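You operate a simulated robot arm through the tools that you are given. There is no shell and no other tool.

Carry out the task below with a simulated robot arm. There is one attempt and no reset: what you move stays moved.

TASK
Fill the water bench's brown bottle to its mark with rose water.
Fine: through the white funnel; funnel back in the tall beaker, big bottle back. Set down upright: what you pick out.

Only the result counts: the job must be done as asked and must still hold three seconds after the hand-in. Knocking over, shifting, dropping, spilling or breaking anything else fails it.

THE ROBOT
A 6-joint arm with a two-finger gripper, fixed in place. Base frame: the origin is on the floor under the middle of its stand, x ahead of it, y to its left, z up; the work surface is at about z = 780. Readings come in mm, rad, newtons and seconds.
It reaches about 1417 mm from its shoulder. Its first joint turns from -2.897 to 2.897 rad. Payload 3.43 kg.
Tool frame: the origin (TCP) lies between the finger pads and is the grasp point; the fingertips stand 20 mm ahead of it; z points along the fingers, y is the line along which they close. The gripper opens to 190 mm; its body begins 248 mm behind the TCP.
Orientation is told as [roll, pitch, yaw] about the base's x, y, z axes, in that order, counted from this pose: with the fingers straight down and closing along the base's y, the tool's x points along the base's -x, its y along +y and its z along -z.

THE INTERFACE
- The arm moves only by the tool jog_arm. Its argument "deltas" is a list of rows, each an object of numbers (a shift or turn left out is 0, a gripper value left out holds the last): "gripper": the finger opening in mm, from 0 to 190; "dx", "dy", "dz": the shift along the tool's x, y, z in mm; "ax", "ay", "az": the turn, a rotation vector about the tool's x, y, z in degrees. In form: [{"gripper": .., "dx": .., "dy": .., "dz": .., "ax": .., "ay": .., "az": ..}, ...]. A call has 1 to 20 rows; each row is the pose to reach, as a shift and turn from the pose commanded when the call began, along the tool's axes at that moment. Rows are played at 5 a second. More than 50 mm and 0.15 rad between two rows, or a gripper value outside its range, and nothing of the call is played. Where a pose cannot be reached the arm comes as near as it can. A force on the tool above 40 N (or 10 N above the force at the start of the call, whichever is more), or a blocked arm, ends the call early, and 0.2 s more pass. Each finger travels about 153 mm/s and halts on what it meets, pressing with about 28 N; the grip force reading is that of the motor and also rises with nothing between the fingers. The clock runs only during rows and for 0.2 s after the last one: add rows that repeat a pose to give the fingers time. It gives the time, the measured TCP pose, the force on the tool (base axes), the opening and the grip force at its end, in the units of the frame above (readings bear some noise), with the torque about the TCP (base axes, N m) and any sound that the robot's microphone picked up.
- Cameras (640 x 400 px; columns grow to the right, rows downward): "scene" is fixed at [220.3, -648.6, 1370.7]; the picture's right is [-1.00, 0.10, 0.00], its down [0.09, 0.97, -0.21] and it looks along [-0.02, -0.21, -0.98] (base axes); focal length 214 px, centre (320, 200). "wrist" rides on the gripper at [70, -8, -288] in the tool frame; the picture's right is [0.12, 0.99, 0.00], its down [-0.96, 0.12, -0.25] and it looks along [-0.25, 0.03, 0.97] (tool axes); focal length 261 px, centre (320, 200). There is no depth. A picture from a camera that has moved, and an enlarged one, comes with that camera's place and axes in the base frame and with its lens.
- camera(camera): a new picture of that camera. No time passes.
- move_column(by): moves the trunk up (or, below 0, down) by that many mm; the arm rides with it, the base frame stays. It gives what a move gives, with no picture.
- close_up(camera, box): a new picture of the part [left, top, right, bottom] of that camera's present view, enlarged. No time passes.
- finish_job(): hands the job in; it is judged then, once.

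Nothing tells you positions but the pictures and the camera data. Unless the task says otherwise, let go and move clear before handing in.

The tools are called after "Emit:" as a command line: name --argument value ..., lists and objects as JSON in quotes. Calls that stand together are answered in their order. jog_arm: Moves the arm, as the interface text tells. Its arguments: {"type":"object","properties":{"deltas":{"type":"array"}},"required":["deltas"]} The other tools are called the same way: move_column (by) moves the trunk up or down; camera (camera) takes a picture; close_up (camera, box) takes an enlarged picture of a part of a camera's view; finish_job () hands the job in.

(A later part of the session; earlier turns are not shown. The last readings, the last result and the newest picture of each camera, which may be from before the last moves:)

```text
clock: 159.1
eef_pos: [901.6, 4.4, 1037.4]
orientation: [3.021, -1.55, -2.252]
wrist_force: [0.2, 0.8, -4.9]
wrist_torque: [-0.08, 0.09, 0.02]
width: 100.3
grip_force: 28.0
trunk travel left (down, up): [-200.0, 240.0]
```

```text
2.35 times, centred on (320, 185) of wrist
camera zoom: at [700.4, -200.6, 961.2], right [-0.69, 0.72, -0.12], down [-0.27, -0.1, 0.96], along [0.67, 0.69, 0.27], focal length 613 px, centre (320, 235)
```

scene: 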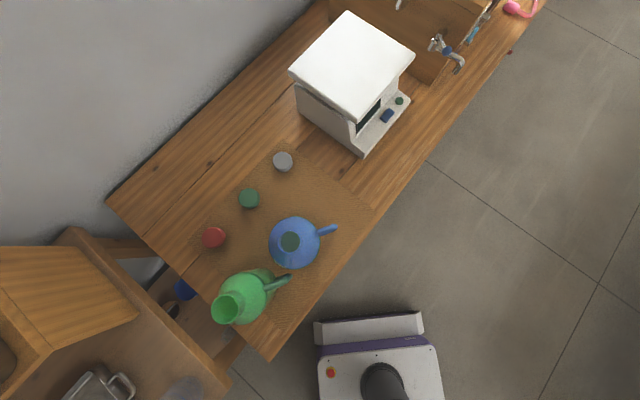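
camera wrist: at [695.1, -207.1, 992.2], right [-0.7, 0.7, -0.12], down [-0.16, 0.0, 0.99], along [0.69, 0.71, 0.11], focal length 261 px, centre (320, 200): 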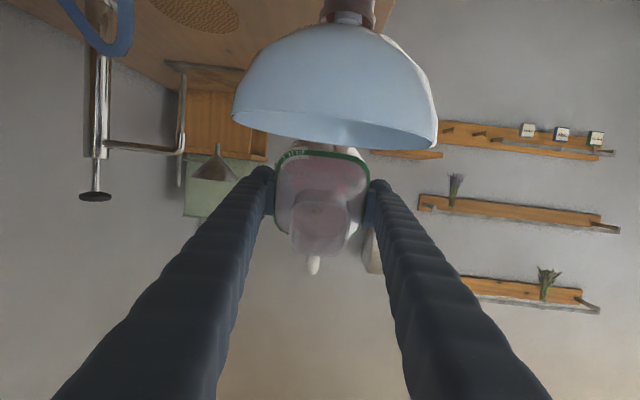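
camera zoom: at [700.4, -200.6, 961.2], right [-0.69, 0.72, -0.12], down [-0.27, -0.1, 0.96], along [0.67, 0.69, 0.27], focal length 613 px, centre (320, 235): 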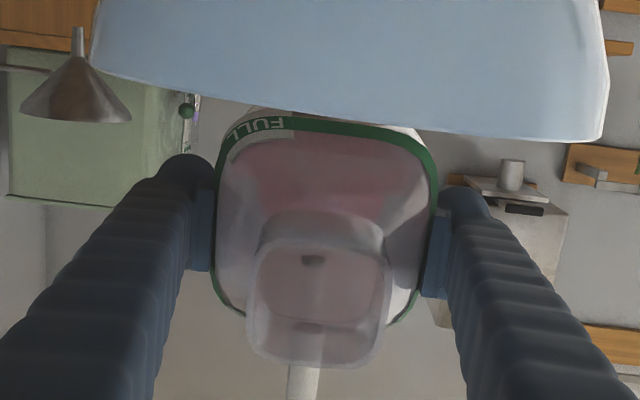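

Emit:
jog_arm --deltas '[{"ay": -0.5}, {"ay": -1}, {"ay": -1}, {"ay": -1}]'

Emit:
close_up --camera "wrist" --box '[240, 100, 400, 270]'

Emit:
jog_arm --deltas '[{"ay": -0.5}, {"ay": -1}, {"ay": -1}, {"ay": -1}]'

Emit:
close_up --camera "wrist" --box '[240, 100, 400, 270]'

```text
clock: 160.1
eef_pos: [901.1, 5.2, 1038.0]
orientation: [3.07, -1.531, -2.301]
wrist_force: [0.5, 0.5, -4.5]
wrist_torque: [-0.08, 0.08, -0.01]
width: 100.0
grip_force: 28.0
trunk travel left (down, up): [-200.0, 240.0]
```

```text
2.35 times, centred on (320, 185) of wrist
camera zoom: at [701.2, -199.2, 956.0], right [-0.69, 0.72, -0.12], down [-0.28, -0.12, 0.95], along [0.67, 0.69, 0.28], focal length 613 px, centre (320, 235)
```

zoom: 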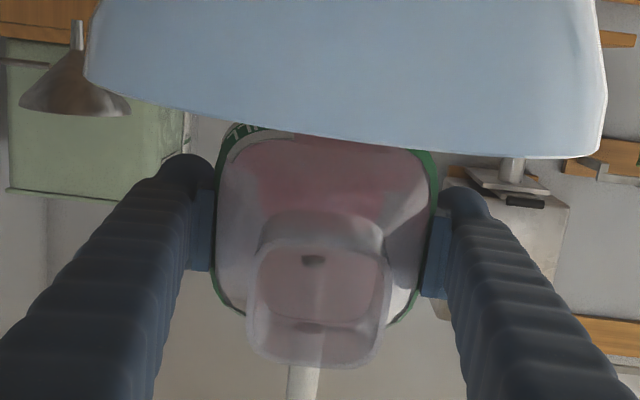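

```text
clock: 161.1
eef_pos: [899.0, 4.2, 1038.0]
orientation: [3.092, -1.515, -2.324]
wrist_force: [0.1, -0.4, -4.4]
wrist_torque: [-0.06, 0.07, 0.01]
width: 100.1
grip_force: 27.8
trunk travel left (down, up): [-200.0, 240.0]
```

```text
2.35 times, centred on (320, 185) of wrist
camera zoom: at [701.7, -198.7, 951.5], right [-0.69, 0.72, -0.12], down [-0.29, -0.13, 0.95], along [0.67, 0.68, 0.3], focal length 613 px, centre (320, 235)
```

zoom: 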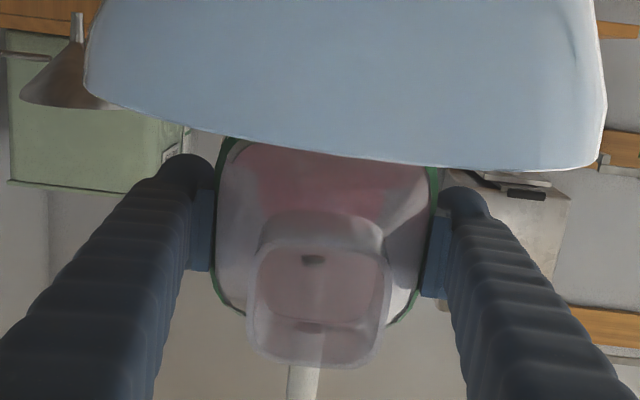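

Emit:
jog_arm --deltas '[{"ay": -0.4}, {"ay": -0.8}, {"ay": -0.8}, {"ay": -0.8}]'

Emit:
close_up --camera "wrist" --box '[240, 100, 400, 270]'

Emit:
jog_arm --deltas '[{"ay": -0.4}, {"ay": -0.8}, {"ay": -0.8}, {"ay": -0.8}]'

Emit:
close_up --camera "wrist" --box '[240, 100, 400, 270]'

```text
clock: 162.1
eef_pos: [900.7, 5.2, 1037.7]
orientation: [3.102, -1.501, -2.332]
wrist_force: [0.2, -1.0, -5.2]
wrist_torque: [-0.09, 0.07, 0.0]
width: 100.0
grip_force: 28.1
trunk travel left (down, up): [-200.0, 240.0]
```

```text
2.35 times, centred on (320, 185) of wrist
camera zoom: at [702.7, -197.9, 947.7], right [-0.68, 0.72, -0.12], down [-0.3, -0.14, 0.94], along [0.66, 0.68, 0.31], focal length 613 px, centre (320, 235)
```

zoom: 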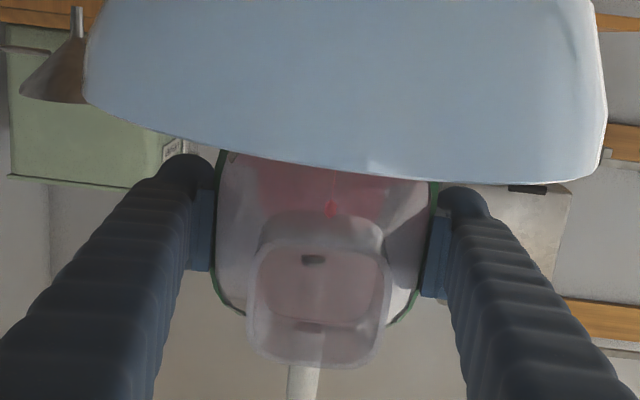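

```text
clock: 163.1
eef_pos: [900.1, 3.8, 1037.6]
orientation: [3.103, -1.488, -2.336]
wrist_force: [0.2, 1.0, -3.5]
wrist_torque: [-0.12, 0.08, 0.02]
width: 100.2
grip_force: 28.5
trunk travel left (down, up): [-200.0, 240.0]
```

```text
2.35 times, centred on (320, 185) of wrist
camera zoom: at [703.8, -197.0, 944.4], right [-0.68, 0.72, -0.12], down [-0.31, -0.15, 0.94], along [0.66, 0.68, 0.33], focal length 613 px, centre (320, 235)
```

zoom: 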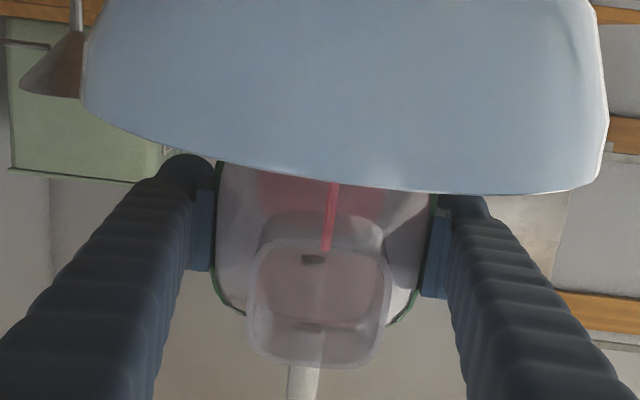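

Flow has restarted. Holding at this angle while it drains, then I'll re-weigh.

Emit:
jog_arm --deltas '[{"ay": 0}, {"ay": 0}, {"ay": 0}, {"ay": 0}, {"ay": 0}, {"ay": 0}]'

Emit:
close_up --camera "wrist" --box '[240, 100, 400, 270]'

Emit:
jog_arm --deltas '[{"ay": 0}, {"ay": 0}, {"ay": 0}, {"ay": 0}, {"ay": 0}, {"ay": 0}]'

Emit:
close_up --camera "wrist" --box '[240, 100, 400, 270]'

```text
clock: 164.5
eef_pos: [900.9, 4.1, 1037.9]
orientation: [3.105, -1.486, -2.335]
wrist_force: [0.2, 0.4, -3.6]
wrist_torque: [-0.07, 0.05, 0.02]
width: 100.1
grip_force: 28.6
trunk travel left (down, up): [-200.0, 240.0]
```

```text
2.35 times, centred on (320, 185) of wrist
camera zoom: at [703.8, -197.0, 944.4], right [-0.68, 0.72, -0.12], down [-0.31, -0.15, 0.94], along [0.66, 0.68, 0.33], focal length 613 px, centre (320, 235)
```

zoom: 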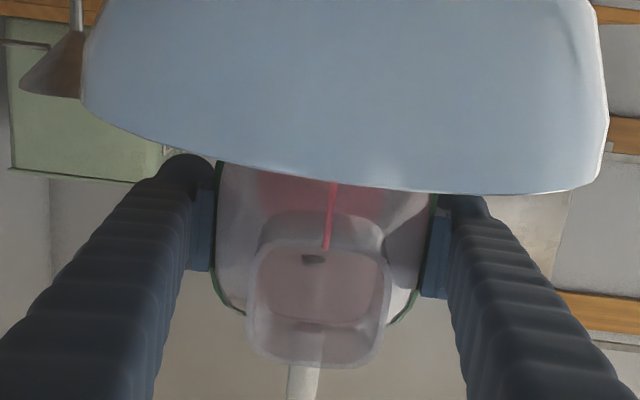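

```text
clock: 165.9
eef_pos: [900.7, 5.2, 1037.9]
orientation: [3.104, -1.486, -2.334]
wrist_force: [0.9, 0.1, -4.3]
wrist_torque: [-0.09, 0.06, -0.01]
width: 100.0
grip_force: 28.4
trunk travel left (down, up): [-200.0, 240.0]
```

```text
2.35 times, centred on (320, 185) of wrist
camera zoom: at [703.8, -197.0, 944.4], right [-0.68, 0.72, -0.12], down [-0.31, -0.15, 0.94], along [0.66, 0.68, 0.33], focal length 613 px, centre (320, 235)
```

zoom: 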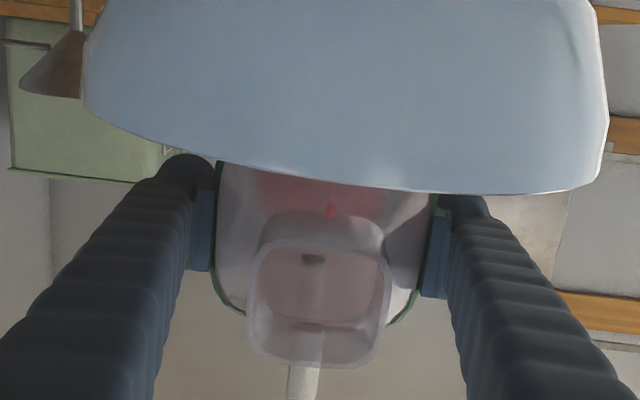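

The stream has dwindled to drops. Re-weighing.

Emit:
jog_arm --deltas '[{"ay": 0}]'

Emit:
jog_arm --deltas '[{"ay": 0}]'

Emit:
jog_arm --deltas '[{"ay": 0}]'

Emit:
jog_arm --deltas '[{"ay": 0}]'

Emit:
jog_arm --deltas '[{"ay": 0}]'

Emit:
jog_arm --deltas '[{"ay": 0}]'

Emit:
jog_arm --deltas '[{"ay": 0}]'

Emit:
jog_arm --deltas '[{"ay": 0}]'

Emit:
jog_arm --deltas '[{"ay": 0}]'

Emit:
jog_arm --deltas '[{"ay": 0}]'

```text
clock: 166.3
eef_pos: [901.7, 4.5, 1038.9]
orientation: [3.103, -1.487, -2.335]
wrist_force: [-0.5, 0.3, -4.3]
wrist_torque: [-0.03, 0.07, 0.0]
width: 99.9
grip_force: 28.1
trunk travel left (down, up): [-200.0, 240.0]
```

```text
clock: 166.7
eef_pos: [900.8, 5.2, 1039.0]
orientation: [3.108, -1.486, -2.335]
wrist_force: [-0.3, -0.3, -3.6]
wrist_torque: [-0.07, 0.09, 0.01]
width: 100.1
grip_force: 28.3
trunk travel left (down, up): [-200.0, 240.0]
```

```text
clock: 167.1
eef_pos: [901.1, 4.3, 1038.6]
orientation: [3.103, -1.486, -2.336]
wrist_force: [-0.2, 0.5, -4.0]
wrist_torque: [-0.09, 0.07, -0.02]
width: 100.0
grip_force: 27.8
trunk travel left (down, up): [-200.0, 240.0]
```

```text
clock: 167.5
eef_pos: [900.6, 4.6, 1040.0]
orientation: [3.106, -1.488, -2.336]
wrist_force: [-0.1, 0.1, -4.8]
wrist_torque: [-0.09, 0.09, -0.01]
width: 100.0
grip_force: 28.2
trunk travel left (down, up): [-200.0, 240.0]
```

```text
clock: 167.9
eef_pos: [902.3, 4.3, 1039.7]
orientation: [3.104, -1.487, -2.337]
wrist_force: [0.3, 0.9, -4.7]
wrist_torque: [-0.11, 0.08, -0.02]
width: 99.8
grip_force: 27.9
trunk travel left (down, up): [-200.0, 240.0]
```

```text
clock: 168.3
eef_pos: [900.0, 5.1, 1038.8]
orientation: [3.105, -1.488, -2.335]
wrist_force: [0.2, -0.3, -4.4]
wrist_torque: [-0.08, 0.13, 0.01]
width: 100.0
grip_force: 27.6
trunk travel left (down, up): [-200.0, 240.0]
```

```text
clock: 168.7
eef_pos: [901.6, 4.6, 1038.9]
orientation: [3.101, -1.488, -2.337]
wrist_force: [-0.6, 0.5, -3.8]
wrist_torque: [-0.06, 0.05, 0.01]
width: 99.8
grip_force: 27.8
trunk travel left (down, up): [-200.0, 240.0]
```

```text
clock: 169.1
eef_pos: [900.2, 5.3, 1038.2]
orientation: [3.105, -1.487, -2.337]
wrist_force: [-0.3, -0.1, -4.1]
wrist_torque: [-0.07, 0.08, -0.02]
width: 100.3
grip_force: 27.9
trunk travel left (down, up): [-200.0, 240.0]
```

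```text
clock: 169.5
eef_pos: [900.4, 4.2, 1038.2]
orientation: [3.103, -1.487, -2.335]
wrist_force: [0.1, 0.6, -4.1]
wrist_torque: [-0.05, 0.05, 0.03]
width: 99.9
grip_force: 27.8
trunk travel left (down, up): [-200.0, 240.0]
```

```text
clock: 169.9
eef_pos: [900.7, 3.4, 1038.5]
orientation: [3.106, -1.487, -2.336]
wrist_force: [-0.8, 0.5, -4.1]
wrist_torque: [-0.05, 0.03, 0.0]
width: 100.0
grip_force: 27.6
trunk travel left (down, up): [-200.0, 240.0]
```

Estimated ~150 mL so far, combining weight with the geometric ~23 mL per degree. Adding about 0.6° twice with full drain between.

Emit:
jog_arm --deltas '[{"ay": -0.3}, {"ay": -0.6}, {"ay": -0.6}, {"ay": -0.6}, {"ay": -0.6}, {"ay": -0.6}, {"ay": -0.6}, {"ay": -0.6}, {"ay": -0.6}, {"ay": -0.6}, {"ay": -0.6}, {"ay": -0.6}, {"ay": -0.6}, {"ay": -0.6}, {"ay": -0.6}]'

Emit:
close_up --camera "wrist" --box '[240, 100, 400, 270]'

Emit:
jog_arm --deltas '[{"ay": 0}, {"ay": 0}]'

Emit:
camera --camera "wrist"

```text
clock: 173.1
eef_pos: [902.1, 4.0, 1037.7]
orientation: [3.095, -1.479, -2.325]
wrist_force: [-0.6, -0.1, -3.8]
wrist_torque: [-0.07, 0.05, 0.02]
width: 100.3
grip_force: 28.3
trunk travel left (down, up): [-200.0, 240.0]
```

```text
2.35 times, centred on (320, 185) of wrist
camera zoom: at [705.1, -196.5, 941.4], right [-0.68, 0.72, -0.11], down [-0.32, -0.15, 0.94], along [0.66, 0.68, 0.33], focal length 613 px, centre (320, 235)
```

zoom: 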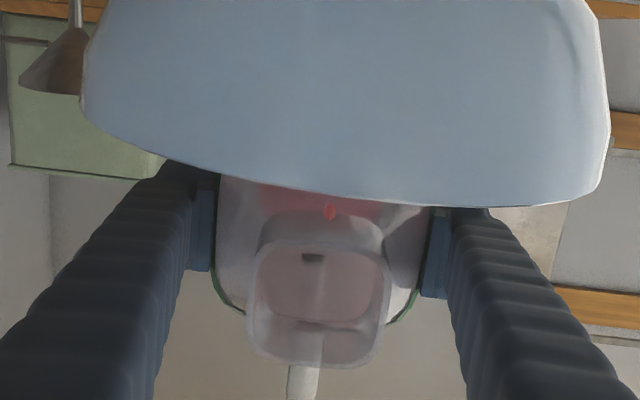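

```text
clock: 173.7
eef_pos: [901.2, 4.7, 1037.9]
orientation: [3.096, -1.478, -2.326]
wrist_force: [-0.1, -0.9, -4.1]
wrist_torque: [-0.06, 0.08, 0.0]
width: 100.0
grip_force: 28.3
trunk travel left (down, up): [-200.0, 240.0]
```

```text
taken
camera wrist: at [705.1, -196.5, 941.4], right [-0.68, 0.72, -0.11], down [-0.32, -0.15, 0.94], along [0.66, 0.68, 0.33], focal length 261 px, centre (320, 200)
```

wrist: 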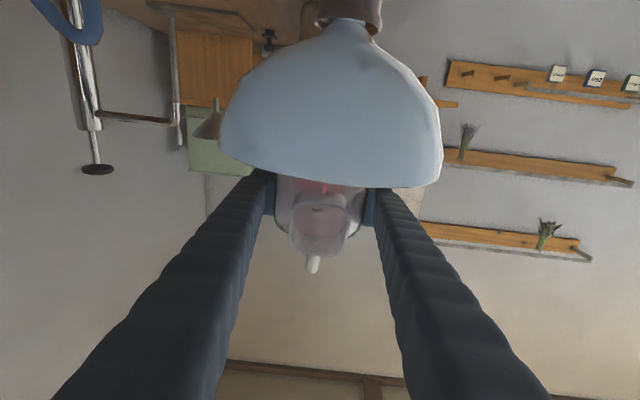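

Emit:
jog_arm --deltas '[{"ay": -0.3}, {"ay": -0.6}, {"ay": -0.6}, {"ay": -0.6}, {"ay": -0.6}, {"ay": -0.6}, {"ay": -0.6}, {"ay": -0.6}, {"ay": -0.6}, {"ay": -0.6}, {"ay": -0.6}, {"ay": -0.6}, {"ay": -0.6}, {"ay": -0.6}, {"ay": -0.6}]'

Emit:
close_up --camera "wrist" --box '[240, 100, 400, 270]'

Emit:
jog_arm --deltas '[{"ay": 4}, {"ay": 9}, {"ay": 14}, {"ay": 19}, {"ay": 19}]'

Emit:
jog_arm --deltas '[{"ay": 0}]'

Emit:
jog_arm --deltas '[{"ay": 0}]'

Emit:
jog_arm --deltas '[{"ay": 0}]'

Emit:
jog_arm --deltas '[{"ay": 0}]'

Emit:
jog_arm --deltas '[{"ay": 0}]'

Emit:
jog_arm --deltas '[{"ay": 0}]'

Emit:
jog_arm --deltas '[{"ay": 0}]'

Emit:
jog_arm --deltas '[{"ay": 0}]'

Emit:
jog_arm --deltas '[{"ay": 0}]'

Emit:
jog_arm --deltas '[{"ay": 0}]'

```text
clock: 176.9
eef_pos: [901.1, 4.4, 1037.8]
orientation: [3.087, -1.468, -2.317]
wrist_force: [0.0, -0.7, -3.3]
wrist_torque: [-0.08, 0.09, -0.03]
width: 99.8
grip_force: 27.9
trunk travel left (down, up): [-200.0, 240.0]
```

```text
2.35 times, centred on (320, 185) of wrist
camera zoom: at [706.3, -196.3, 938.3], right [-0.68, 0.72, -0.11], down [-0.32, -0.16, 0.93], along [0.65, 0.67, 0.34], focal length 613 px, centre (320, 235)
```

zoom: 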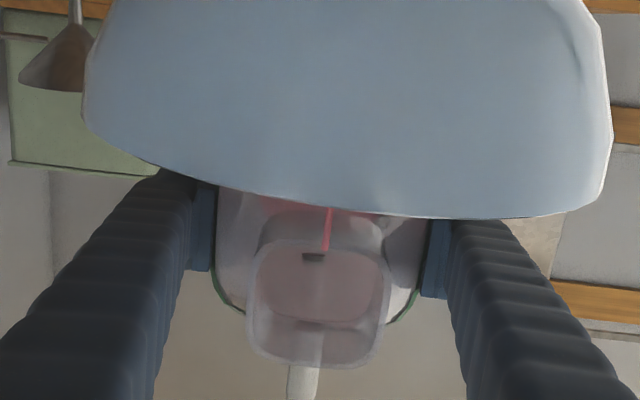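

```text
clock: 178.1
eef_pos: [900.1, 5.4, 1038.0]
orientation: [0.013, -1.342, 0.759]
wrist_force: [0.0, -0.1, -3.1]
wrist_torque: [-0.11, 0.05, -0.04]
width: 99.9
grip_force: 28.1
trunk travel left (down, up): [-200.0, 240.0]
```

```text
clock: 178.5
eef_pos: [900.0, 3.6, 1037.3]
orientation: [0.012, -1.343, 0.757]
wrist_force: [0.5, 0.0, -4.2]
wrist_torque: [-0.09, 0.07, 0.0]
width: 99.8
grip_force: 28.0
trunk travel left (down, up): [-200.0, 240.0]
```

```text
clock: 178.9
eef_pos: [901.1, 4.4, 1037.9]
orientation: [0.011, -1.344, 0.757]
wrist_force: [-0.7, -0.2, -3.9]
wrist_torque: [-0.08, 0.06, -0.02]
width: 100.1
grip_force: 28.1
trunk travel left (down, up): [-200.0, 240.0]
```

```text
clock: 179.3
eef_pos: [900.9, 4.5, 1038.0]
orientation: [0.012, -1.344, 0.758]
wrist_force: [-0.2, -0.7, -3.9]
wrist_torque: [-0.05, 0.07, 0.0]
width: 100.0
grip_force: 28.4
trunk travel left (down, up): [-200.0, 240.0]
```

```text
clock: 179.7
eef_pos: [900.7, 4.4, 1037.7]
orientation: [0.012, -1.344, 0.755]
wrist_force: [-0.1, -0.2, -3.7]
wrist_torque: [-0.08, 0.06, 0.02]
width: 99.7
grip_force: 28.3
trunk travel left (down, up): [-200.0, 240.0]
```

```text
clock: 180.1
eef_pos: [900.5, 4.0, 1039.2]
orientation: [0.012, -1.344, 0.756]
wrist_force: [-0.6, -0.8, -3.9]
wrist_torque: [-0.06, 0.08, -0.02]
width: 99.9
grip_force: 28.1
trunk travel left (down, up): [-200.0, 240.0]
```

```text
clock: 180.5
eef_pos: [900.9, 3.6, 1038.5]
orientation: [0.014, -1.343, 0.757]
wrist_force: [0.5, -0.4, -4.3]
wrist_torque: [-0.09, 0.07, 0.03]
width: 99.8
grip_force: 28.1
trunk travel left (down, up): [-200.0, 240.0]
```

```text
clock: 180.9
eef_pos: [900.7, 3.8, 1038.3]
orientation: [0.011, -1.345, 0.758]
wrist_force: [0.0, -0.5, -4.1]
wrist_torque: [-0.06, 0.07, 0.01]
width: 99.9
grip_force: 27.9
trunk travel left (down, up): [-200.0, 240.0]
```

```text
clock: 181.3
eef_pos: [900.5, 5.3, 1037.5]
orientation: [0.013, -1.344, 0.758]
wrist_force: [-0.3, 0.2, -4.1]
wrist_torque: [-0.07, 0.08, 0.0]
width: 99.9
grip_force: 27.7
trunk travel left (down, up): [-200.0, 240.0]
```

```text
clock: 181.7
eef_pos: [901.1, 3.5, 1038.0]
orientation: [0.011, -1.345, 0.757]
wrist_force: [-0.7, 0.6, -3.7]
wrist_torque: [-0.04, 0.05, 0.0]
width: 100.0
grip_force: 28.0
trunk travel left (down, up): [-200.0, 240.0]
```

```text
clock: 182.1
eef_pos: [900.1, 4.5, 1036.9]
orientation: [0.011, -1.344, 0.756]
wrist_force: [0.2, 0.9, -3.9]
wrist_torque: [-0.08, 0.1, 0.0]
width: 99.9
grip_force: 27.5
trunk travel left (down, up): [-200.0, 240.0]
```

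Weight is now 3.89 N, so about 175–180 mL has been poured, matching the estimated mark volume. I'll raise, bring the bottle upright, and take it home.

Emit:
jog_arm --deltas '[{"dx": -8, "dz": -1.8, "ay": 2}, {"dx": -26, "dz": -6, "ay": 6}, {"dx": -48, "dz": -11, "ay": 11}, {"dx": -68, "dz": -15.7, "ay": 15}, {"dx": -78, "dz": -18, "ay": 17}, {"dx": -78, "dz": -18, "ay": 17}]'

Emit:
jog_arm --deltas '[{"ay": 4}, {"ay": 11}, {"ay": 18}, {"ay": 25}, {"ay": 32}, {"ay": 39}, {"ay": 46}, {"ay": 53}, {"ay": 58}, {"ay": 60}, {"ay": 60}]'

Emit:
camera --camera "wrist"

Emit:
close_up --camera "wrist" --box '[260, 140, 380, 300]'

```text
clock: 183.5
eef_pos: [901.9, 4.0, 1117.8]
orientation: [0.004, -1.045, 0.763]
wrist_force: [-0.7, -0.8, -4.4]
wrist_torque: [-0.08, 0.1, -0.05]
width: 99.8
grip_force: 28.3
trunk travel left (down, up): [-200.0, 240.0]
```

```text
clock: 185.9
eef_pos: [900.9, 3.0, 1118.1]
orientation: [0.002, 0.001, 0.766]
wrist_force: [0.0, 0.7, -2.4]
wrist_torque: [0.04, -0.01, -0.01]
width: 99.4
grip_force: 28.4
trunk travel left (down, up): [-200.0, 240.0]
```

```text
taken
camera wrist: at [856.4, -51.8, 1406.3], right [-0.78, 0.63, 0.0], down [0.61, 0.75, 0.25], along [0.15, 0.19, -0.97], focal length 261 px, centre (320, 200)
```

wrist: 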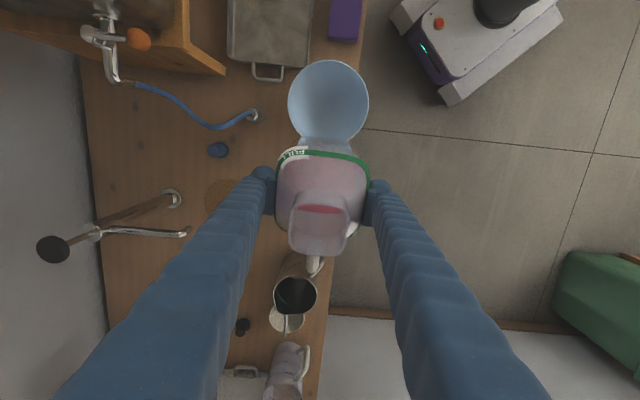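

```text
2.50 times, centred on (320, 220) of wrist
camera zoom: at [856.4, -51.8, 1406.3], right [-0.78, 0.63, 0.0], down [0.61, 0.75, 0.25], along [0.15, 0.19, -0.97], focal length 652 px, centre (320, 150)
```

zoom: 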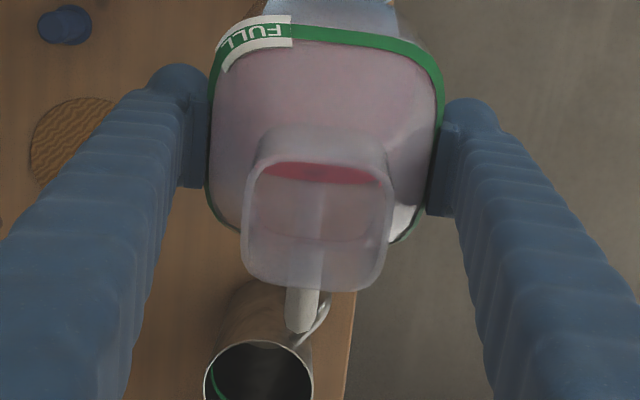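

The bottle has crept and tipped a bit in the grip but is secure. Carrying it back along the bench, rotating to its original heading.

Emit:
jog_arm --deltas '[{"dx": 7.3, "dy": 0.7, "dz": -0.4, "az": 1.7}, {"dx": 24.4, "dy": 2.3, "dz": -1.3, "az": 5.6}, {"dx": 48.9, "dy": 4.6, "dz": -2.6, "az": 11.1}, {"dx": 79.4, "dy": 7.5, "dz": -4.2, "az": 18.1}, {"dx": 116, "dy": 10.9, "dz": -6.1, "az": 26.4}, {"dx": 152.7, "dy": 14.4, "dz": -8, "az": 34.7}, {"dx": 189.3, "dy": 17.8, "dz": -9.9, "az": 43.1}, {"dx": 226, "dy": 21.3, "dz": -11.8, "az": 51.4}, {"dx": 262.6, "dy": 24.7, "dz": -13.8, "az": 59.8}, {"dx": 299.2, "dy": 28.2, "dz": -15.7, "az": 68.1}, {"dx": 335.9, "dy": 31.6, "dz": -17.6, "az": 76.4}, {"dx": 372.5, "dy": 35.1, "dz": -19.5, "az": 84.8}, {"dx": 409.2, "dy": 38.5, "dz": -21.4, "az": 93.1}, {"dx": 445.8, "dy": 42, "dz": -23.4, "az": 101.5}, {"dx": 482.5, "dy": 45.4, "dz": -25.3, "az": 109.8}, {"dx": 519.1, "dy": 48.9, "dz": -27.2, "az": 118.1}, {"dx": 552.7, "dy": 52, "dz": -29, "az": 125.8}, {"dx": 580.2, "dy": 54.6, "dz": -30.4, "az": 132}, {"dx": 601.5, "dy": 56.6, "dz": -31.5, "az": 136.9}, {"dx": 610.7, "dy": 57.5, "dz": -32, "az": 139}]'

Emit:
camera --camera "wrist"

Emit:
camera --camera "scene"

```text
clock: 190.1
eef_pos: [421.8, -378.7, 1152.6]
orientation: [-0.002, 0.0, -1.656]
wrist_force: [-0.3, 0.0, -3.9]
wrist_torque: [-0.05, 0.01, 0.01]
width: 99.8
grip_force: 27.4
trunk travel left (down, up): [-200.0, 240.0]
```

```text
taken
camera wrist: at [419.5, -308.8, 1439.3], right [1.0, 0.03, 0.0], down [0.03, -0.97, 0.25], along [0.01, -0.25, -0.97], focal length 261 px, centre (320, 200)
```

wrist: 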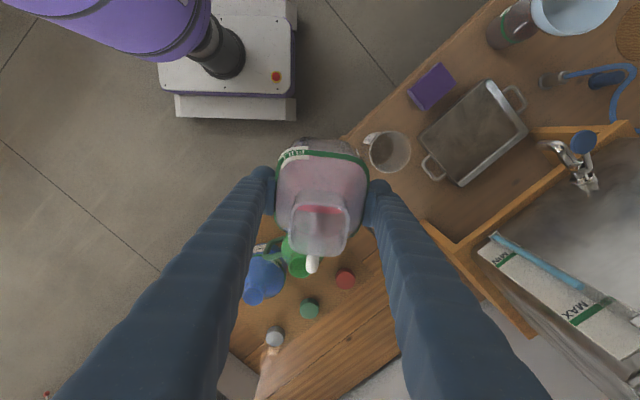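

```text
taken
```

scene: 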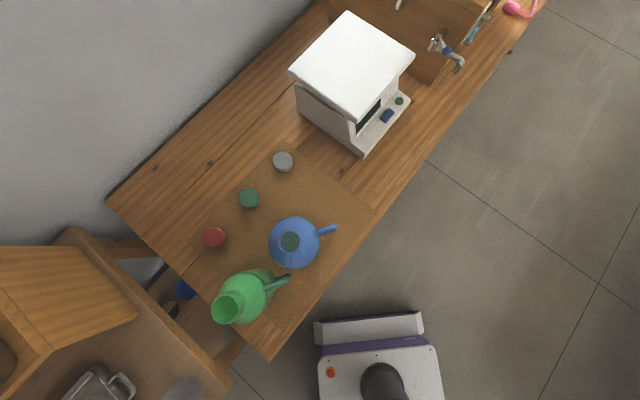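

Emit:
close_up --camera "wrist" --box '[470, 0, 640, 100]'

Emit:
close_up --camera "wrist" --box '[260, 140, 380, 300]'

```text
3.76 times, centred on (555, 50) of wrist
camera zoom: at [419.5, -308.8, 1439.3], right [1.0, 0.03, 0.0], down [0.03, -0.97, 0.25], along [0.01, -0.25, -0.97], focal length 981 px, centre (-565, 765)
```

zoom: 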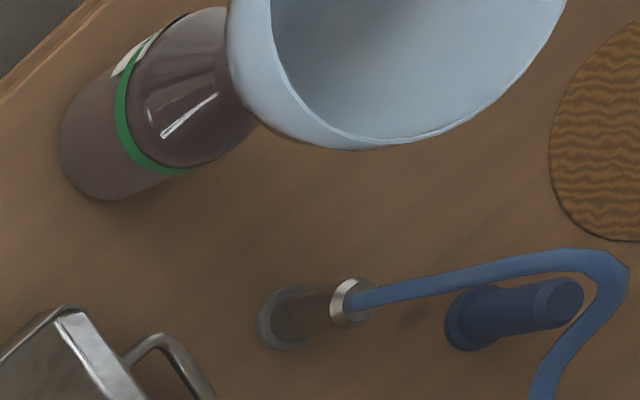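

```text
2.50 times, centred on (320, 220) of wrist
camera zoom: at [419.5, -308.8, 1439.3], right [1.0, 0.03, 0.0], down [0.03, -0.97, 0.25], along [0.01, -0.25, -0.97], focal length 652 px, centre (320, 150)
```

zoom: 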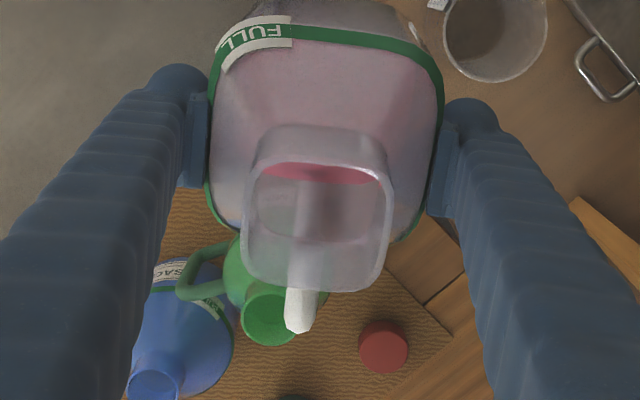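

Emit:
jog_arm --deltas '[{"dx": -8.4, "dy": -4.5, "az": 1.4}, {"dx": -25.3, "dy": -13.5, "az": 4.2}, {"dx": -50.6, "dy": -26.9, "az": 8.4}, {"dx": -84.4, "dy": -44.8, "az": 14}, {"dx": -118.2, "dy": -62.8, "az": 19.7}, {"dx": -151.9, "dy": -80.7, "az": 25.3}, {"dx": -185.7, "dy": -98.6, "az": 30.9}, {"dx": -219.4, "dy": -116.6, "az": 36.5}, {"dx": -253.2, "dy": -134.5, "az": 42.1}, {"dx": -287, "dy": -152.5, "az": 47.7}, {"dx": -320.7, "dy": -170.4, "az": 53.4}, {"dx": -354.5, "dy": -188.3, "az": 59}, {"dx": -384, "dy": -204, "az": 63.9}, {"dx": -405.1, "dy": -215.2, "az": 67.4}, {"dx": -417.8, "dy": -222, "az": 69.5}, {"dx": -422, "dy": -224.2, "az": 70.2}, {"dx": -422, "dy": -224.2, "az": 70.2}]'

Emit:
camera --camera "wrist"

Emit:
camera --camera "scene"

Emit:
close_up --camera "scene" --box '[290, 10, 450, 220]'

```text
clock: 193.7
eef_pos: [161.2, -782.4, 1149.9]
orientation: [-0.001, -0.003, -2.883]
wrist_force: [0.2, 0.0, -4.5]
wrist_torque: [0.0, 0.05, 0.01]
width: 99.8
grip_force: 28.1
trunk travel left (down, up): [-200.0, 240.0]
```

```text
taken
camera wrist: at [226.8, -755.5, 1437.8], right [0.37, -0.93, 0.0], down [-0.9, -0.36, 0.25], along [-0.23, -0.09, -0.97], focal length 261 px, centre (320, 200)
```

wrist: 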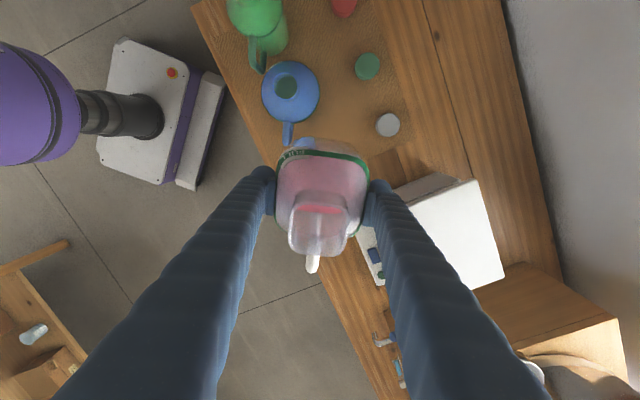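

```text
taken
```

scene: 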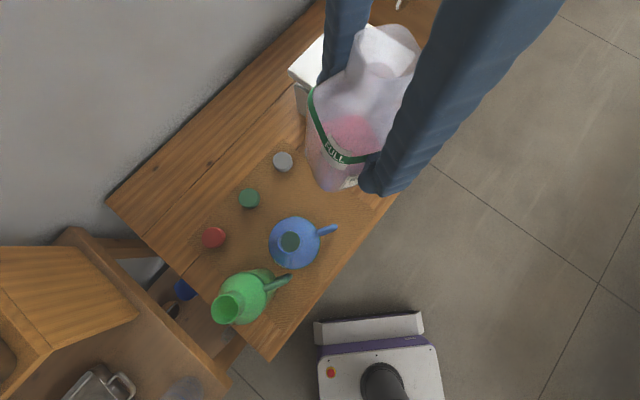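

```text
1.90 times, centred on (370, 115) of scene
camera zoom: at [220.3, -648.6, 1370.7], right [-1.0, 0.1, 0.0], down [0.09, 0.97, -0.21], along [-0.02, -0.21, -0.98], focal length 408 px, centre (225, 362)
```

zoom: 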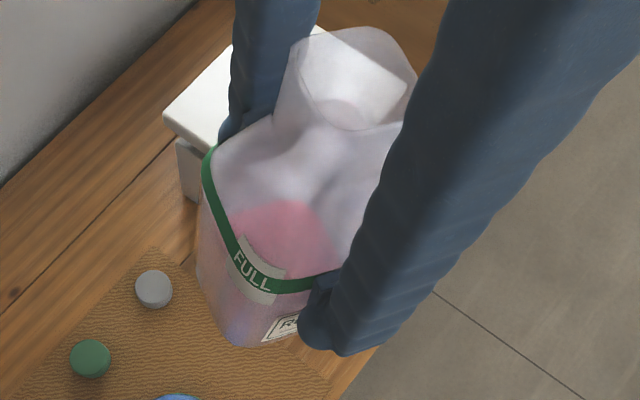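

The bottle is back over its spot; it has slipped about 11 mm down and leans a few degrees toward its handle in the grip. I'll compensate with a 4° counter-tilt and descend to just above the bench.

Emit:
jog_arm --deltas '[{"dx": 1.6, "dy": -2.4, "dz": 10, "ay": -1}, {"dx": 1.6, "dy": -2.4, "dz": 35, "ay": -2}, {"dx": 1.6, "dy": -2.4, "dz": 70, "ay": -3}, {"dx": 1.6, "dy": -2.4, "dz": 110, "ay": -4}, {"dx": 1.6, "dy": -2.4, "dz": 150, "ay": -4}, {"dx": 1.6, "dy": -2.4, "dz": 190, "ay": -4}, {"dx": 1.6, "dy": -2.4, "dz": 225, "ay": -4}, {"dx": 1.6, "dy": -2.4, "dz": 250, "ay": -4}, {"dx": 1.6, "dy": -2.4, "dz": 265, "ay": -4}, {"dx": 1.6, "dy": -2.4, "dz": 270, "ay": -4}, {"dx": 1.6, "dy": -2.4, "dz": 270, "ay": -4}]'

Emit:
camera --camera "wrist"

Emit:
close_up --camera "scene" --box '[250, 100, 430, 260]'

```text
clock: 196.1
eef_pos: [162.1, -776.7, 880.2]
orientation: [-0.001, -0.073, -2.882]
wrist_force: [0.4, -0.8, -4.5]
wrist_torque: [0.03, 0.02, -0.01]
width: 99.5
grip_force: 28.0
trunk travel left (down, up): [-200.0, 240.0]
```

```text
taken
camera wrist: at [246.6, -746.5, 1162.7], right [0.37, -0.93, -0.01], down [-0.88, -0.35, 0.31], along [-0.3, -0.11, -0.95], focal length 261 px, centre (320, 200)
```

wrist: 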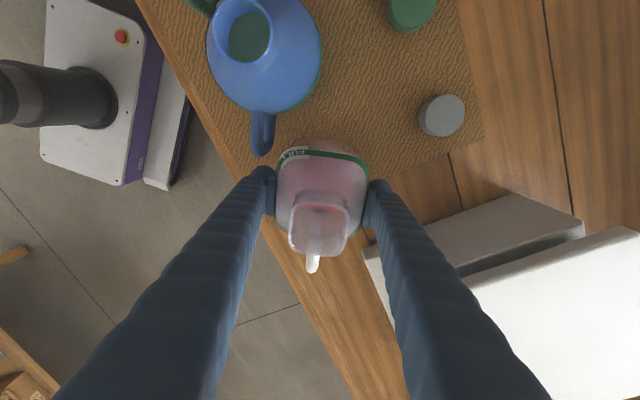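

```text
2.50 times, centred on (340, 180) of scene
camera zoom: at [220.3, -648.6, 1370.7], right [-1.0, 0.1, 0.0], down [0.09, 0.97, -0.21], along [-0.02, -0.21, -0.98], focal length 536 px, centre (270, 250)
```

zoom: 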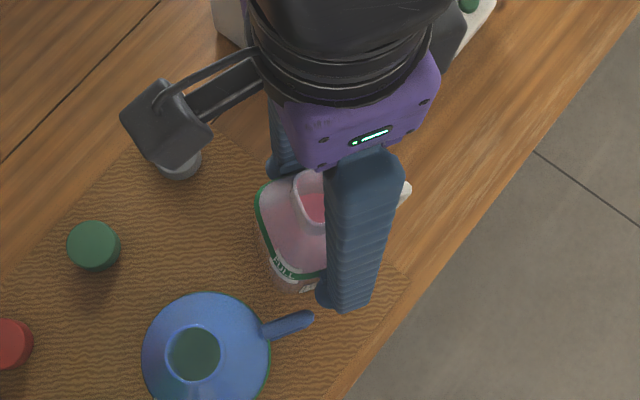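

Emit:
jog_arm --deltas '[{"dy": 1.5, "dz": 6}, {"dy": 2.4, "dz": 13}, {"dy": 2.4, "dz": 19}, {"dy": 2.4, "dz": 19}]'

Emit:
jog_arm --deltas '[{"dz": 2}, {"dz": 3}, {"dz": 3}]'

Emit:
jog_arm --deltas '[{"dz": 2}, {"dz": 2}]'

```text
clock: 197.1
eef_pos: [160.0, -780.1, 862.0]
orientation: [-0.002, -0.072, -2.883]
wrist_force: [0.1, -1.0, -3.4]
wrist_torque: [0.02, 0.01, 0.03]
width: 99.7
grip_force: 27.7
trunk travel left (down, up): [-200.0, 240.0]
```

```text
clock: 197.9
eef_pos: [161.7, -779.0, 859.6]
orientation: [-0.001, -0.071, -2.882]
wrist_force: [0.5, -0.3, 1.8]
wrist_torque: [0.03, 0.19, 0.0]
width: 99.6
grip_force: 27.7
trunk travel left (down, up): [-200.0, 240.0]
```

```text
clock: 198.5
eef_pos: [161.3, -779.5, 858.1]
orientation: [0.001, -0.072, -2.884]
wrist_force: [5.9, 0.8, 20.5]
wrist_torque: [0.26, 0.5, -0.1]
width: 99.7
grip_force: 28.7
trunk travel left (down, up): [-200.0, 240.0]
```

The bottle touches first on its handle-side edge, so it still leans a little. I'll ease off and rotate a bit more to set it flat.

Emit:
jog_arm --deltas '[{"dz": -1.2, "ay": -1}, {"dz": -1.2, "ay": -2}, {"dz": -1.2, "ay": -2}]'

Emit:
jog_arm --deltas '[{"dz": 0}]'

```text
clock: 199.3
eef_pos: [160.4, -778.6, 857.1]
orientation: [-0.003, -0.105, -2.883]
wrist_force: [2.3, 1.5, 3.8]
wrist_torque: [0.14, 0.12, -0.08]
width: 99.9
grip_force: 28.0
trunk travel left (down, up): [-200.0, 240.0]
```

```text
clock: 199.7
eef_pos: [158.8, -778.8, 857.7]
orientation: [-0.004, -0.107, -2.883]
wrist_force: [-0.2, 1.9, -0.9]
wrist_torque: [0.15, 0.15, -0.05]
width: 99.5
grip_force: 27.6
trunk travel left (down, up): [-200.0, 240.0]
```

Emit:
jog_arm --deltas '[{"ay": -1}, {"ay": -2}, {"ay": -2}]'

Emit:
jog_arm --deltas '[{"dz": 1}, {"dz": 2}, {"dz": 2}]'

Emit:
camera --camera "wrist"

Emit:
close_up --camera "scene" --box '[290, 140, 400, 240]'

```text
clock: 200.5
eef_pos: [160.6, -780.0, 858.8]
orientation: [-0.001, -0.141, -2.885]
wrist_force: [3.2, 0.1, 2.5]
wrist_torque: [0.22, -0.49, -0.07]
width: 99.8
grip_force: 27.8
trunk travel left (down, up): [-200.0, 240.0]
```

```text
clock: 201.3
eef_pos: [158.3, -780.1, 858.9]
orientation: [0.0, -0.141, -2.882]
wrist_force: [-1.6, -0.6, 19.3]
wrist_torque: [0.46, -0.85, 0.02]
width: 99.6
grip_force: 27.8
trunk travel left (down, up): [-200.0, 240.0]
```

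```text
taken
camera wrist: at [262.9, -744.5, 1132.8], right [0.37, -0.93, -0.02], down [-0.86, -0.35, 0.38], along [-0.36, -0.13, -0.92], focal length 261 px, centre (320, 200)
```

wrist: 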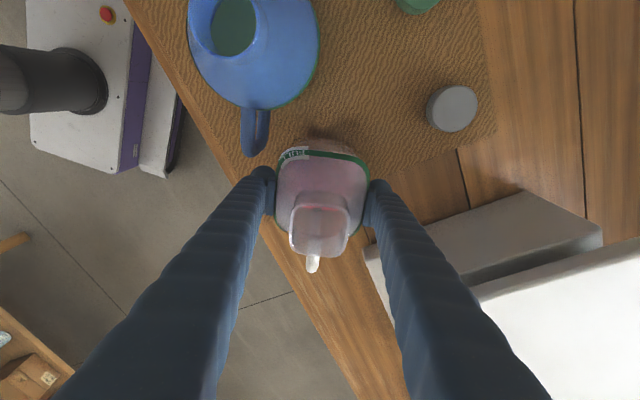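

```text
4.00 times, centred on (345, 190) of scene
camera zoom: at [220.3, -648.6, 1370.7], right [-1.0, 0.1, 0.0], down [0.09, 0.97, -0.21], along [-0.02, -0.21, -0.98], focal length 858 px, centre (220, 240)
```

zoom: 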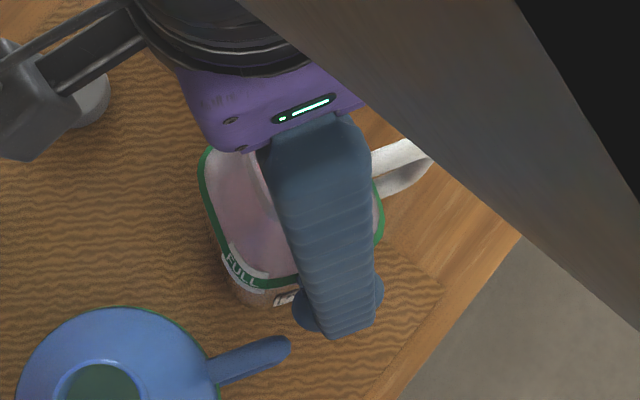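

Now it touches on the opposite edge, so flat lies between; rotating back 1°.

Emit:
jog_arm --deltas '[{"dz": -1.5, "ay": 0.5}, {"dz": -1.5, "ay": 1}, {"dz": -1.5, "ay": 1}]'

Emit:
jog_arm --deltas '[{"dz": 0}]'

Emit:
jog_arm --deltas '[{"dz": 0}]'

```text
clock: 202.1
eef_pos: [161.4, -778.7, 858.4]
orientation: [-0.002, -0.122, -2.884]
wrist_force: [-2.3, -1.2, 4.5]
wrist_torque: [-0.42, 0.43, -0.05]
width: 99.6
grip_force: 28.0
trunk travel left (down, up): [-200.0, 240.0]
```

```text
clock: 202.5
eef_pos: [160.0, -778.6, 856.4]
orientation: [-0.003, -0.122, -2.883]
wrist_force: [-2.6, -0.4, 1.6]
wrist_torque: [-0.26, 0.27, -0.11]
width: 99.8
grip_force: 28.4
trunk travel left (down, up): [-200.0, 240.0]
```

```text
clock: 202.9
eef_pos: [162.0, -779.0, 857.2]
orientation: [-0.003, -0.122, -2.883]
wrist_force: [-0.6, 0.8, -0.8]
wrist_torque: [-0.03, 0.17, -0.06]
width: 99.6
grip_force: 28.0
trunk travel left (down, up): [-200.0, 240.0]
```

The bottle now stands nearly flat with only a few newtons of contact. Pressing down half a millimetre and releasing gradually.

Emit:
jog_arm --deltas '[{"dz": 0.5}, {"dz": 0.5, "gripper": 99}, {"dz": 0.5, "gripper": 101}, {"dz": 0.5, "gripper": 102}, {"dz": 0.5, "gripper": 104}, {"dz": 0.5, "gripper": 107}, {"dz": 0.5, "gripper": 112}, {"dz": 0.5, "gripper": 118}, {"dz": 0.5, "gripper": 124}, {"dz": 0.5, "gripper": 124}]'

Emit:
camera --camera "wrist"

Emit:
close_up --camera "scene" --box '[270, 120, 430, 260]'

```text
clock: 205.1
eef_pos: [160.6, -780.0, 857.1]
orientation: [-0.003, -0.125, -2.885]
wrist_force: [-0.6, 0.0, 0.1]
wrist_torque: [-0.04, -0.01, 0.0]
width: 123.7
grip_force: 0.0
trunk travel left (down, up): [-200.0, 240.0]
```

```text
taken
camera wrist: at [259.3, -745.6, 1133.8], right [0.37, -0.93, -0.02], down [-0.86, -0.35, 0.36], along [-0.34, -0.12, -0.93], focal length 261 px, centre (320, 200)
```

wrist: 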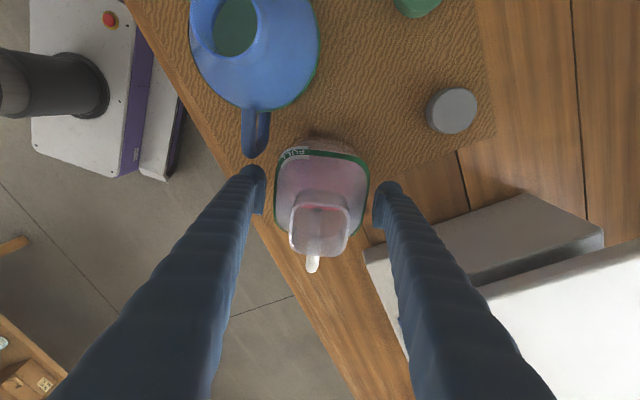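

```text
2.86 times, centred on (350, 190) of scene
camera zoom: at [220.3, -648.6, 1370.7], right [-1.0, 0.1, 0.0], down [0.09, 0.97, -0.21], along [-0.02, -0.21, -0.98], focal length 613 px, centre (234, 229)
```

zoom: 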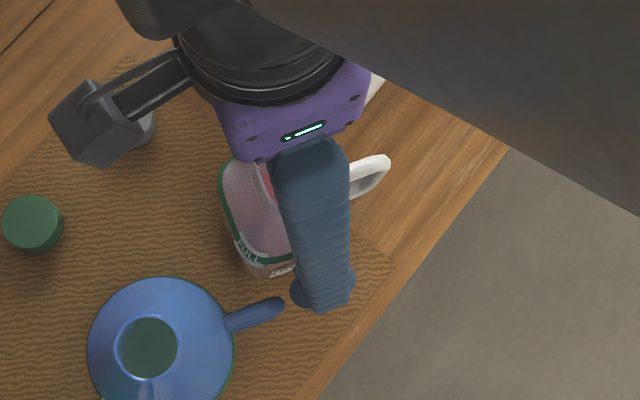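

Released and standing; the finger clears the SAGE handle by ~8 mm. Rising straight up.

Emit:
jog_arm --deltas '[{"dx": -1.2, "dz": -9.9}, {"dx": -3.1, "dz": -24.8}, {"dx": -6.2, "dz": -49.6}, {"dx": -10.6, "dz": -84.3}, {"dx": -15.6, "dz": -124}, {"dx": -21.2, "dz": -168.6}, {"dx": -27.4, "dz": -218.2}, {"dx": -33.7, "dz": -267.8}, {"dx": -37.4, "dz": -297.6}]'

Emit:
camera --camera "scene"

Emit:
close_up --camera "scene" --box '[260, 80, 420, 240]'

Emit:
camera --camera "wrist"

```text
clock: 207.1
eef_pos: [160.7, -779.4, 1157.1]
orientation: [-0.001, -0.123, -2.885]
wrist_force: [0.2, 0.7, -0.1]
wrist_torque: [-0.05, 0.01, 0.0]
width: 124.0
grip_force: 0.0
trunk travel left (down, up): [-200.0, 240.0]
```

```text
taken
```

scene: 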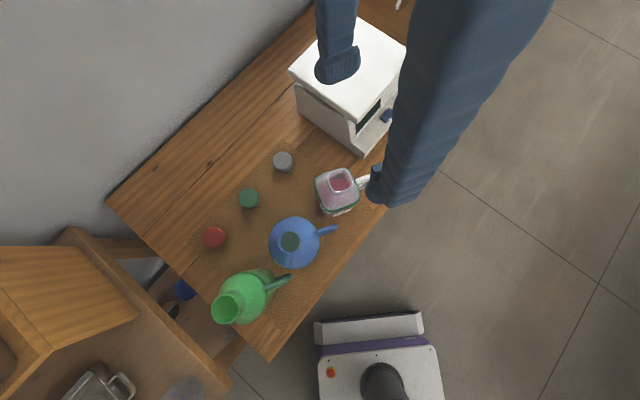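

```text
2.50 times, centred on (340, 160) of scene
camera zoom: at [220.3, -648.6, 1370.7], right [-1.0, 0.1, 0.0], down [0.09, 0.97, -0.21], along [-0.02, -0.21, -0.98], focal length 536 px, centre (270, 300)
```

zoom: 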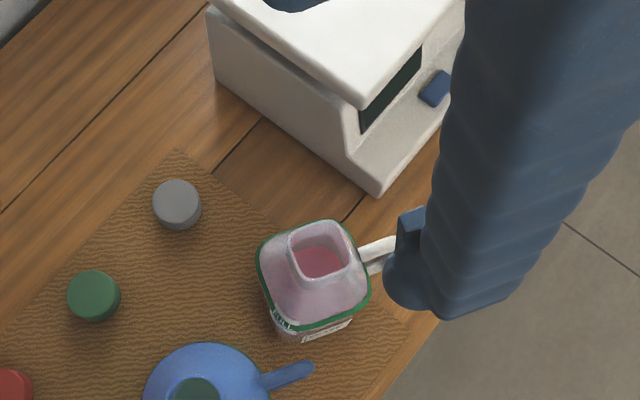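

```text
taken
camera wrist: at [259.1, -744.7, 1434.1], right [0.37, -0.93, -0.02], down [-0.86, -0.35, 0.36], along [-0.34, -0.12, -0.93], focal length 261 px, centre (320, 200)
```

wrist: 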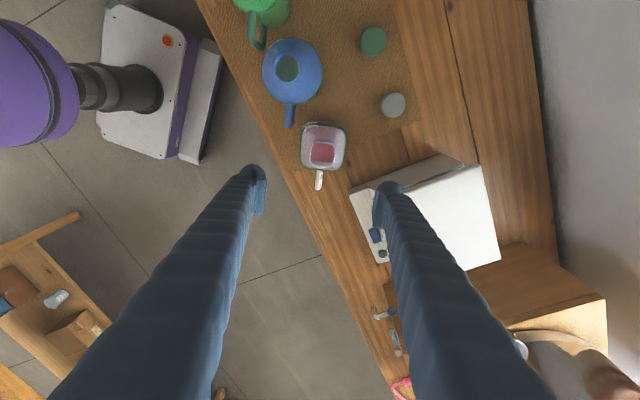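

The rose bottle is back at its original spot, upright. Now I'll level the gripper, open fully and return to the funnel.

Emit:
jog_arm --deltas '[{"ay": 3.5, "gripper": 150}, {"ay": 7.1, "gripper": 190}, {"ay": 7.1, "gripper": 190}]'

Emit:
close_up --camera "wrist" --box '[270, 110, 390, 220]'

Emit:
jog_arm --deltas '[{"dx": 17, "dy": -15, "az": -3.5}, {"dx": 49, "dy": -44, "az": -9.8}, {"dx": 82, "dy": -74, "az": -16.4}, {"dx": 115, "dy": -104, "az": -23}, {"dx": 148, "dy": -134, "az": -29.6}, {"dx": 181, "dy": -164, "az": -36.2}, {"dx": 214, "dy": -194, "az": -42.8}, {"dx": 247, "dy": -224, "az": -49.4}, {"dx": 280, "dy": -254, "az": -56}, {"dx": 313, "dy": -284, "az": -62.6}, {"dx": 340, "dy": -308, "az": -68}, {"dx": 354, "dy": -319, "az": -70.4}]'

```text
clock: 207.9
eef_pos: [160.4, -779.1, 1156.8]
orientation: [-0.001, 0.001, -2.884]
wrist_force: [0.9, 0.0, -0.2]
wrist_torque: [0.08, 0.02, 0.01]
width: 189.8
grip_force: 0.1
trunk travel left (down, up): [-200.0, 240.0]
```

```text
3.64 times, centred on (330, 165) of wrist
camera zoom: at [225.5, -754.7, 1444.5], right [0.37, -0.93, 0.0], down [-0.9, -0.36, 0.25], along [-0.23, -0.09, -0.97], focal length 948 px, centre (284, 327)
```

zoom: 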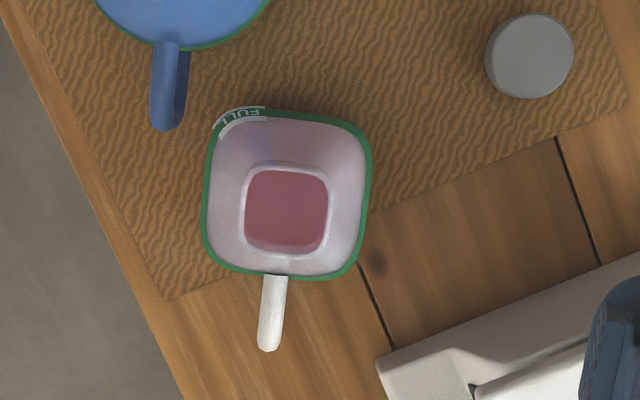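

```text
clock: 210.5
eef_pos: [419.7, -382.0, 1158.6]
orientation: [-0.001, 0.004, -1.654]
wrist_force: [0.0, 0.5, 0.0]
wrist_torque: [0.01, 0.02, 0.01]
width: 190.1
grip_force: 0.0
trunk travel left (down, up): [-200.0, 240.0]
```

Emit:
jog_arm --deltas '[{"dx": 26, "dy": 28, "az": -7.3}, {"dx": 52, "dy": 57, "az": -14.6}, {"dx": 78, "dy": 85, "az": -21.9}, {"dx": 103, "dy": 113.5, "az": -29.2}, {"dx": 129, "dy": 142, "az": -36.5}, {"dx": 155, "dy": 170, "az": -43.8}, {"dx": 181, "dy": 199, "az": -51}, {"dx": 207, "dy": 227, "az": -58.3}, {"dx": 233, "dy": 255.5, "az": -65.6}, {"dx": 259, "dy": 284, "az": -72.9}, {"dx": 285, "dy": 312, "az": -80.2}, {"dx": 311, "dy": 341, "az": -87.5}, {"dx": 336.3, "dy": 369, "az": -94.8}, {"dx": 336.3, "dy": 369, "az": -94.8}]'

Emit:
camera --camera "wrist"

Emit:
close_up --camera "wrist" --box '[240, 90, 400, 250]'

```text
clock: 213.5
eef_pos: [817.9, -75.7, 1157.1]
orientation: [0.003, 0.0, 0.001]
wrist_force: [1.4, -0.1, 0.6]
wrist_torque: [-0.08, 0.01, 0.02]
width: 189.9
grip_force: 0.2
trunk travel left (down, up): [-200.0, 240.0]
```

```text
taken
camera wrist: at [747.8, -84.9, 1444.7], right [-0.12, 0.99, 0.0], down [0.96, 0.12, 0.25], along [0.25, 0.03, -0.97], focal length 261 px, centre (320, 200)
```

wrist: 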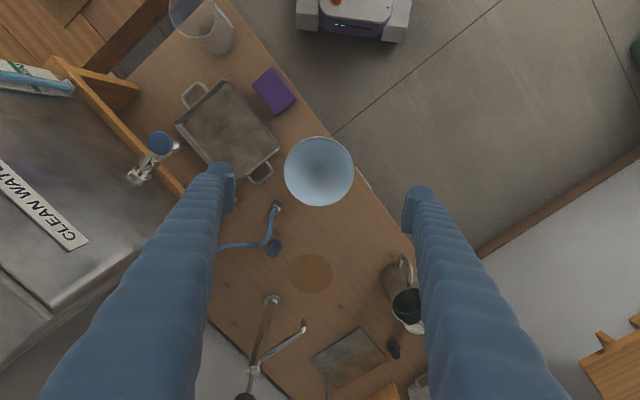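

```text
2.50 times, centred on (320, 170) of wrist
camera zoom: at [747.8, -84.9, 1444.7], right [-0.12, 0.99, 0.0], down [0.96, 0.12, 0.25], along [0.25, 0.03, -0.97], focal length 652 px, centre (320, 275)
```

zoom: 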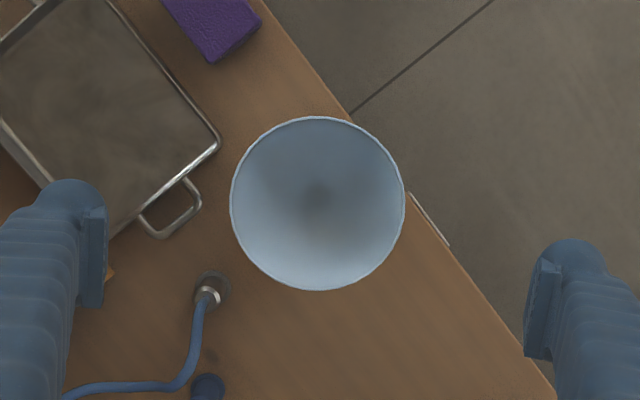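

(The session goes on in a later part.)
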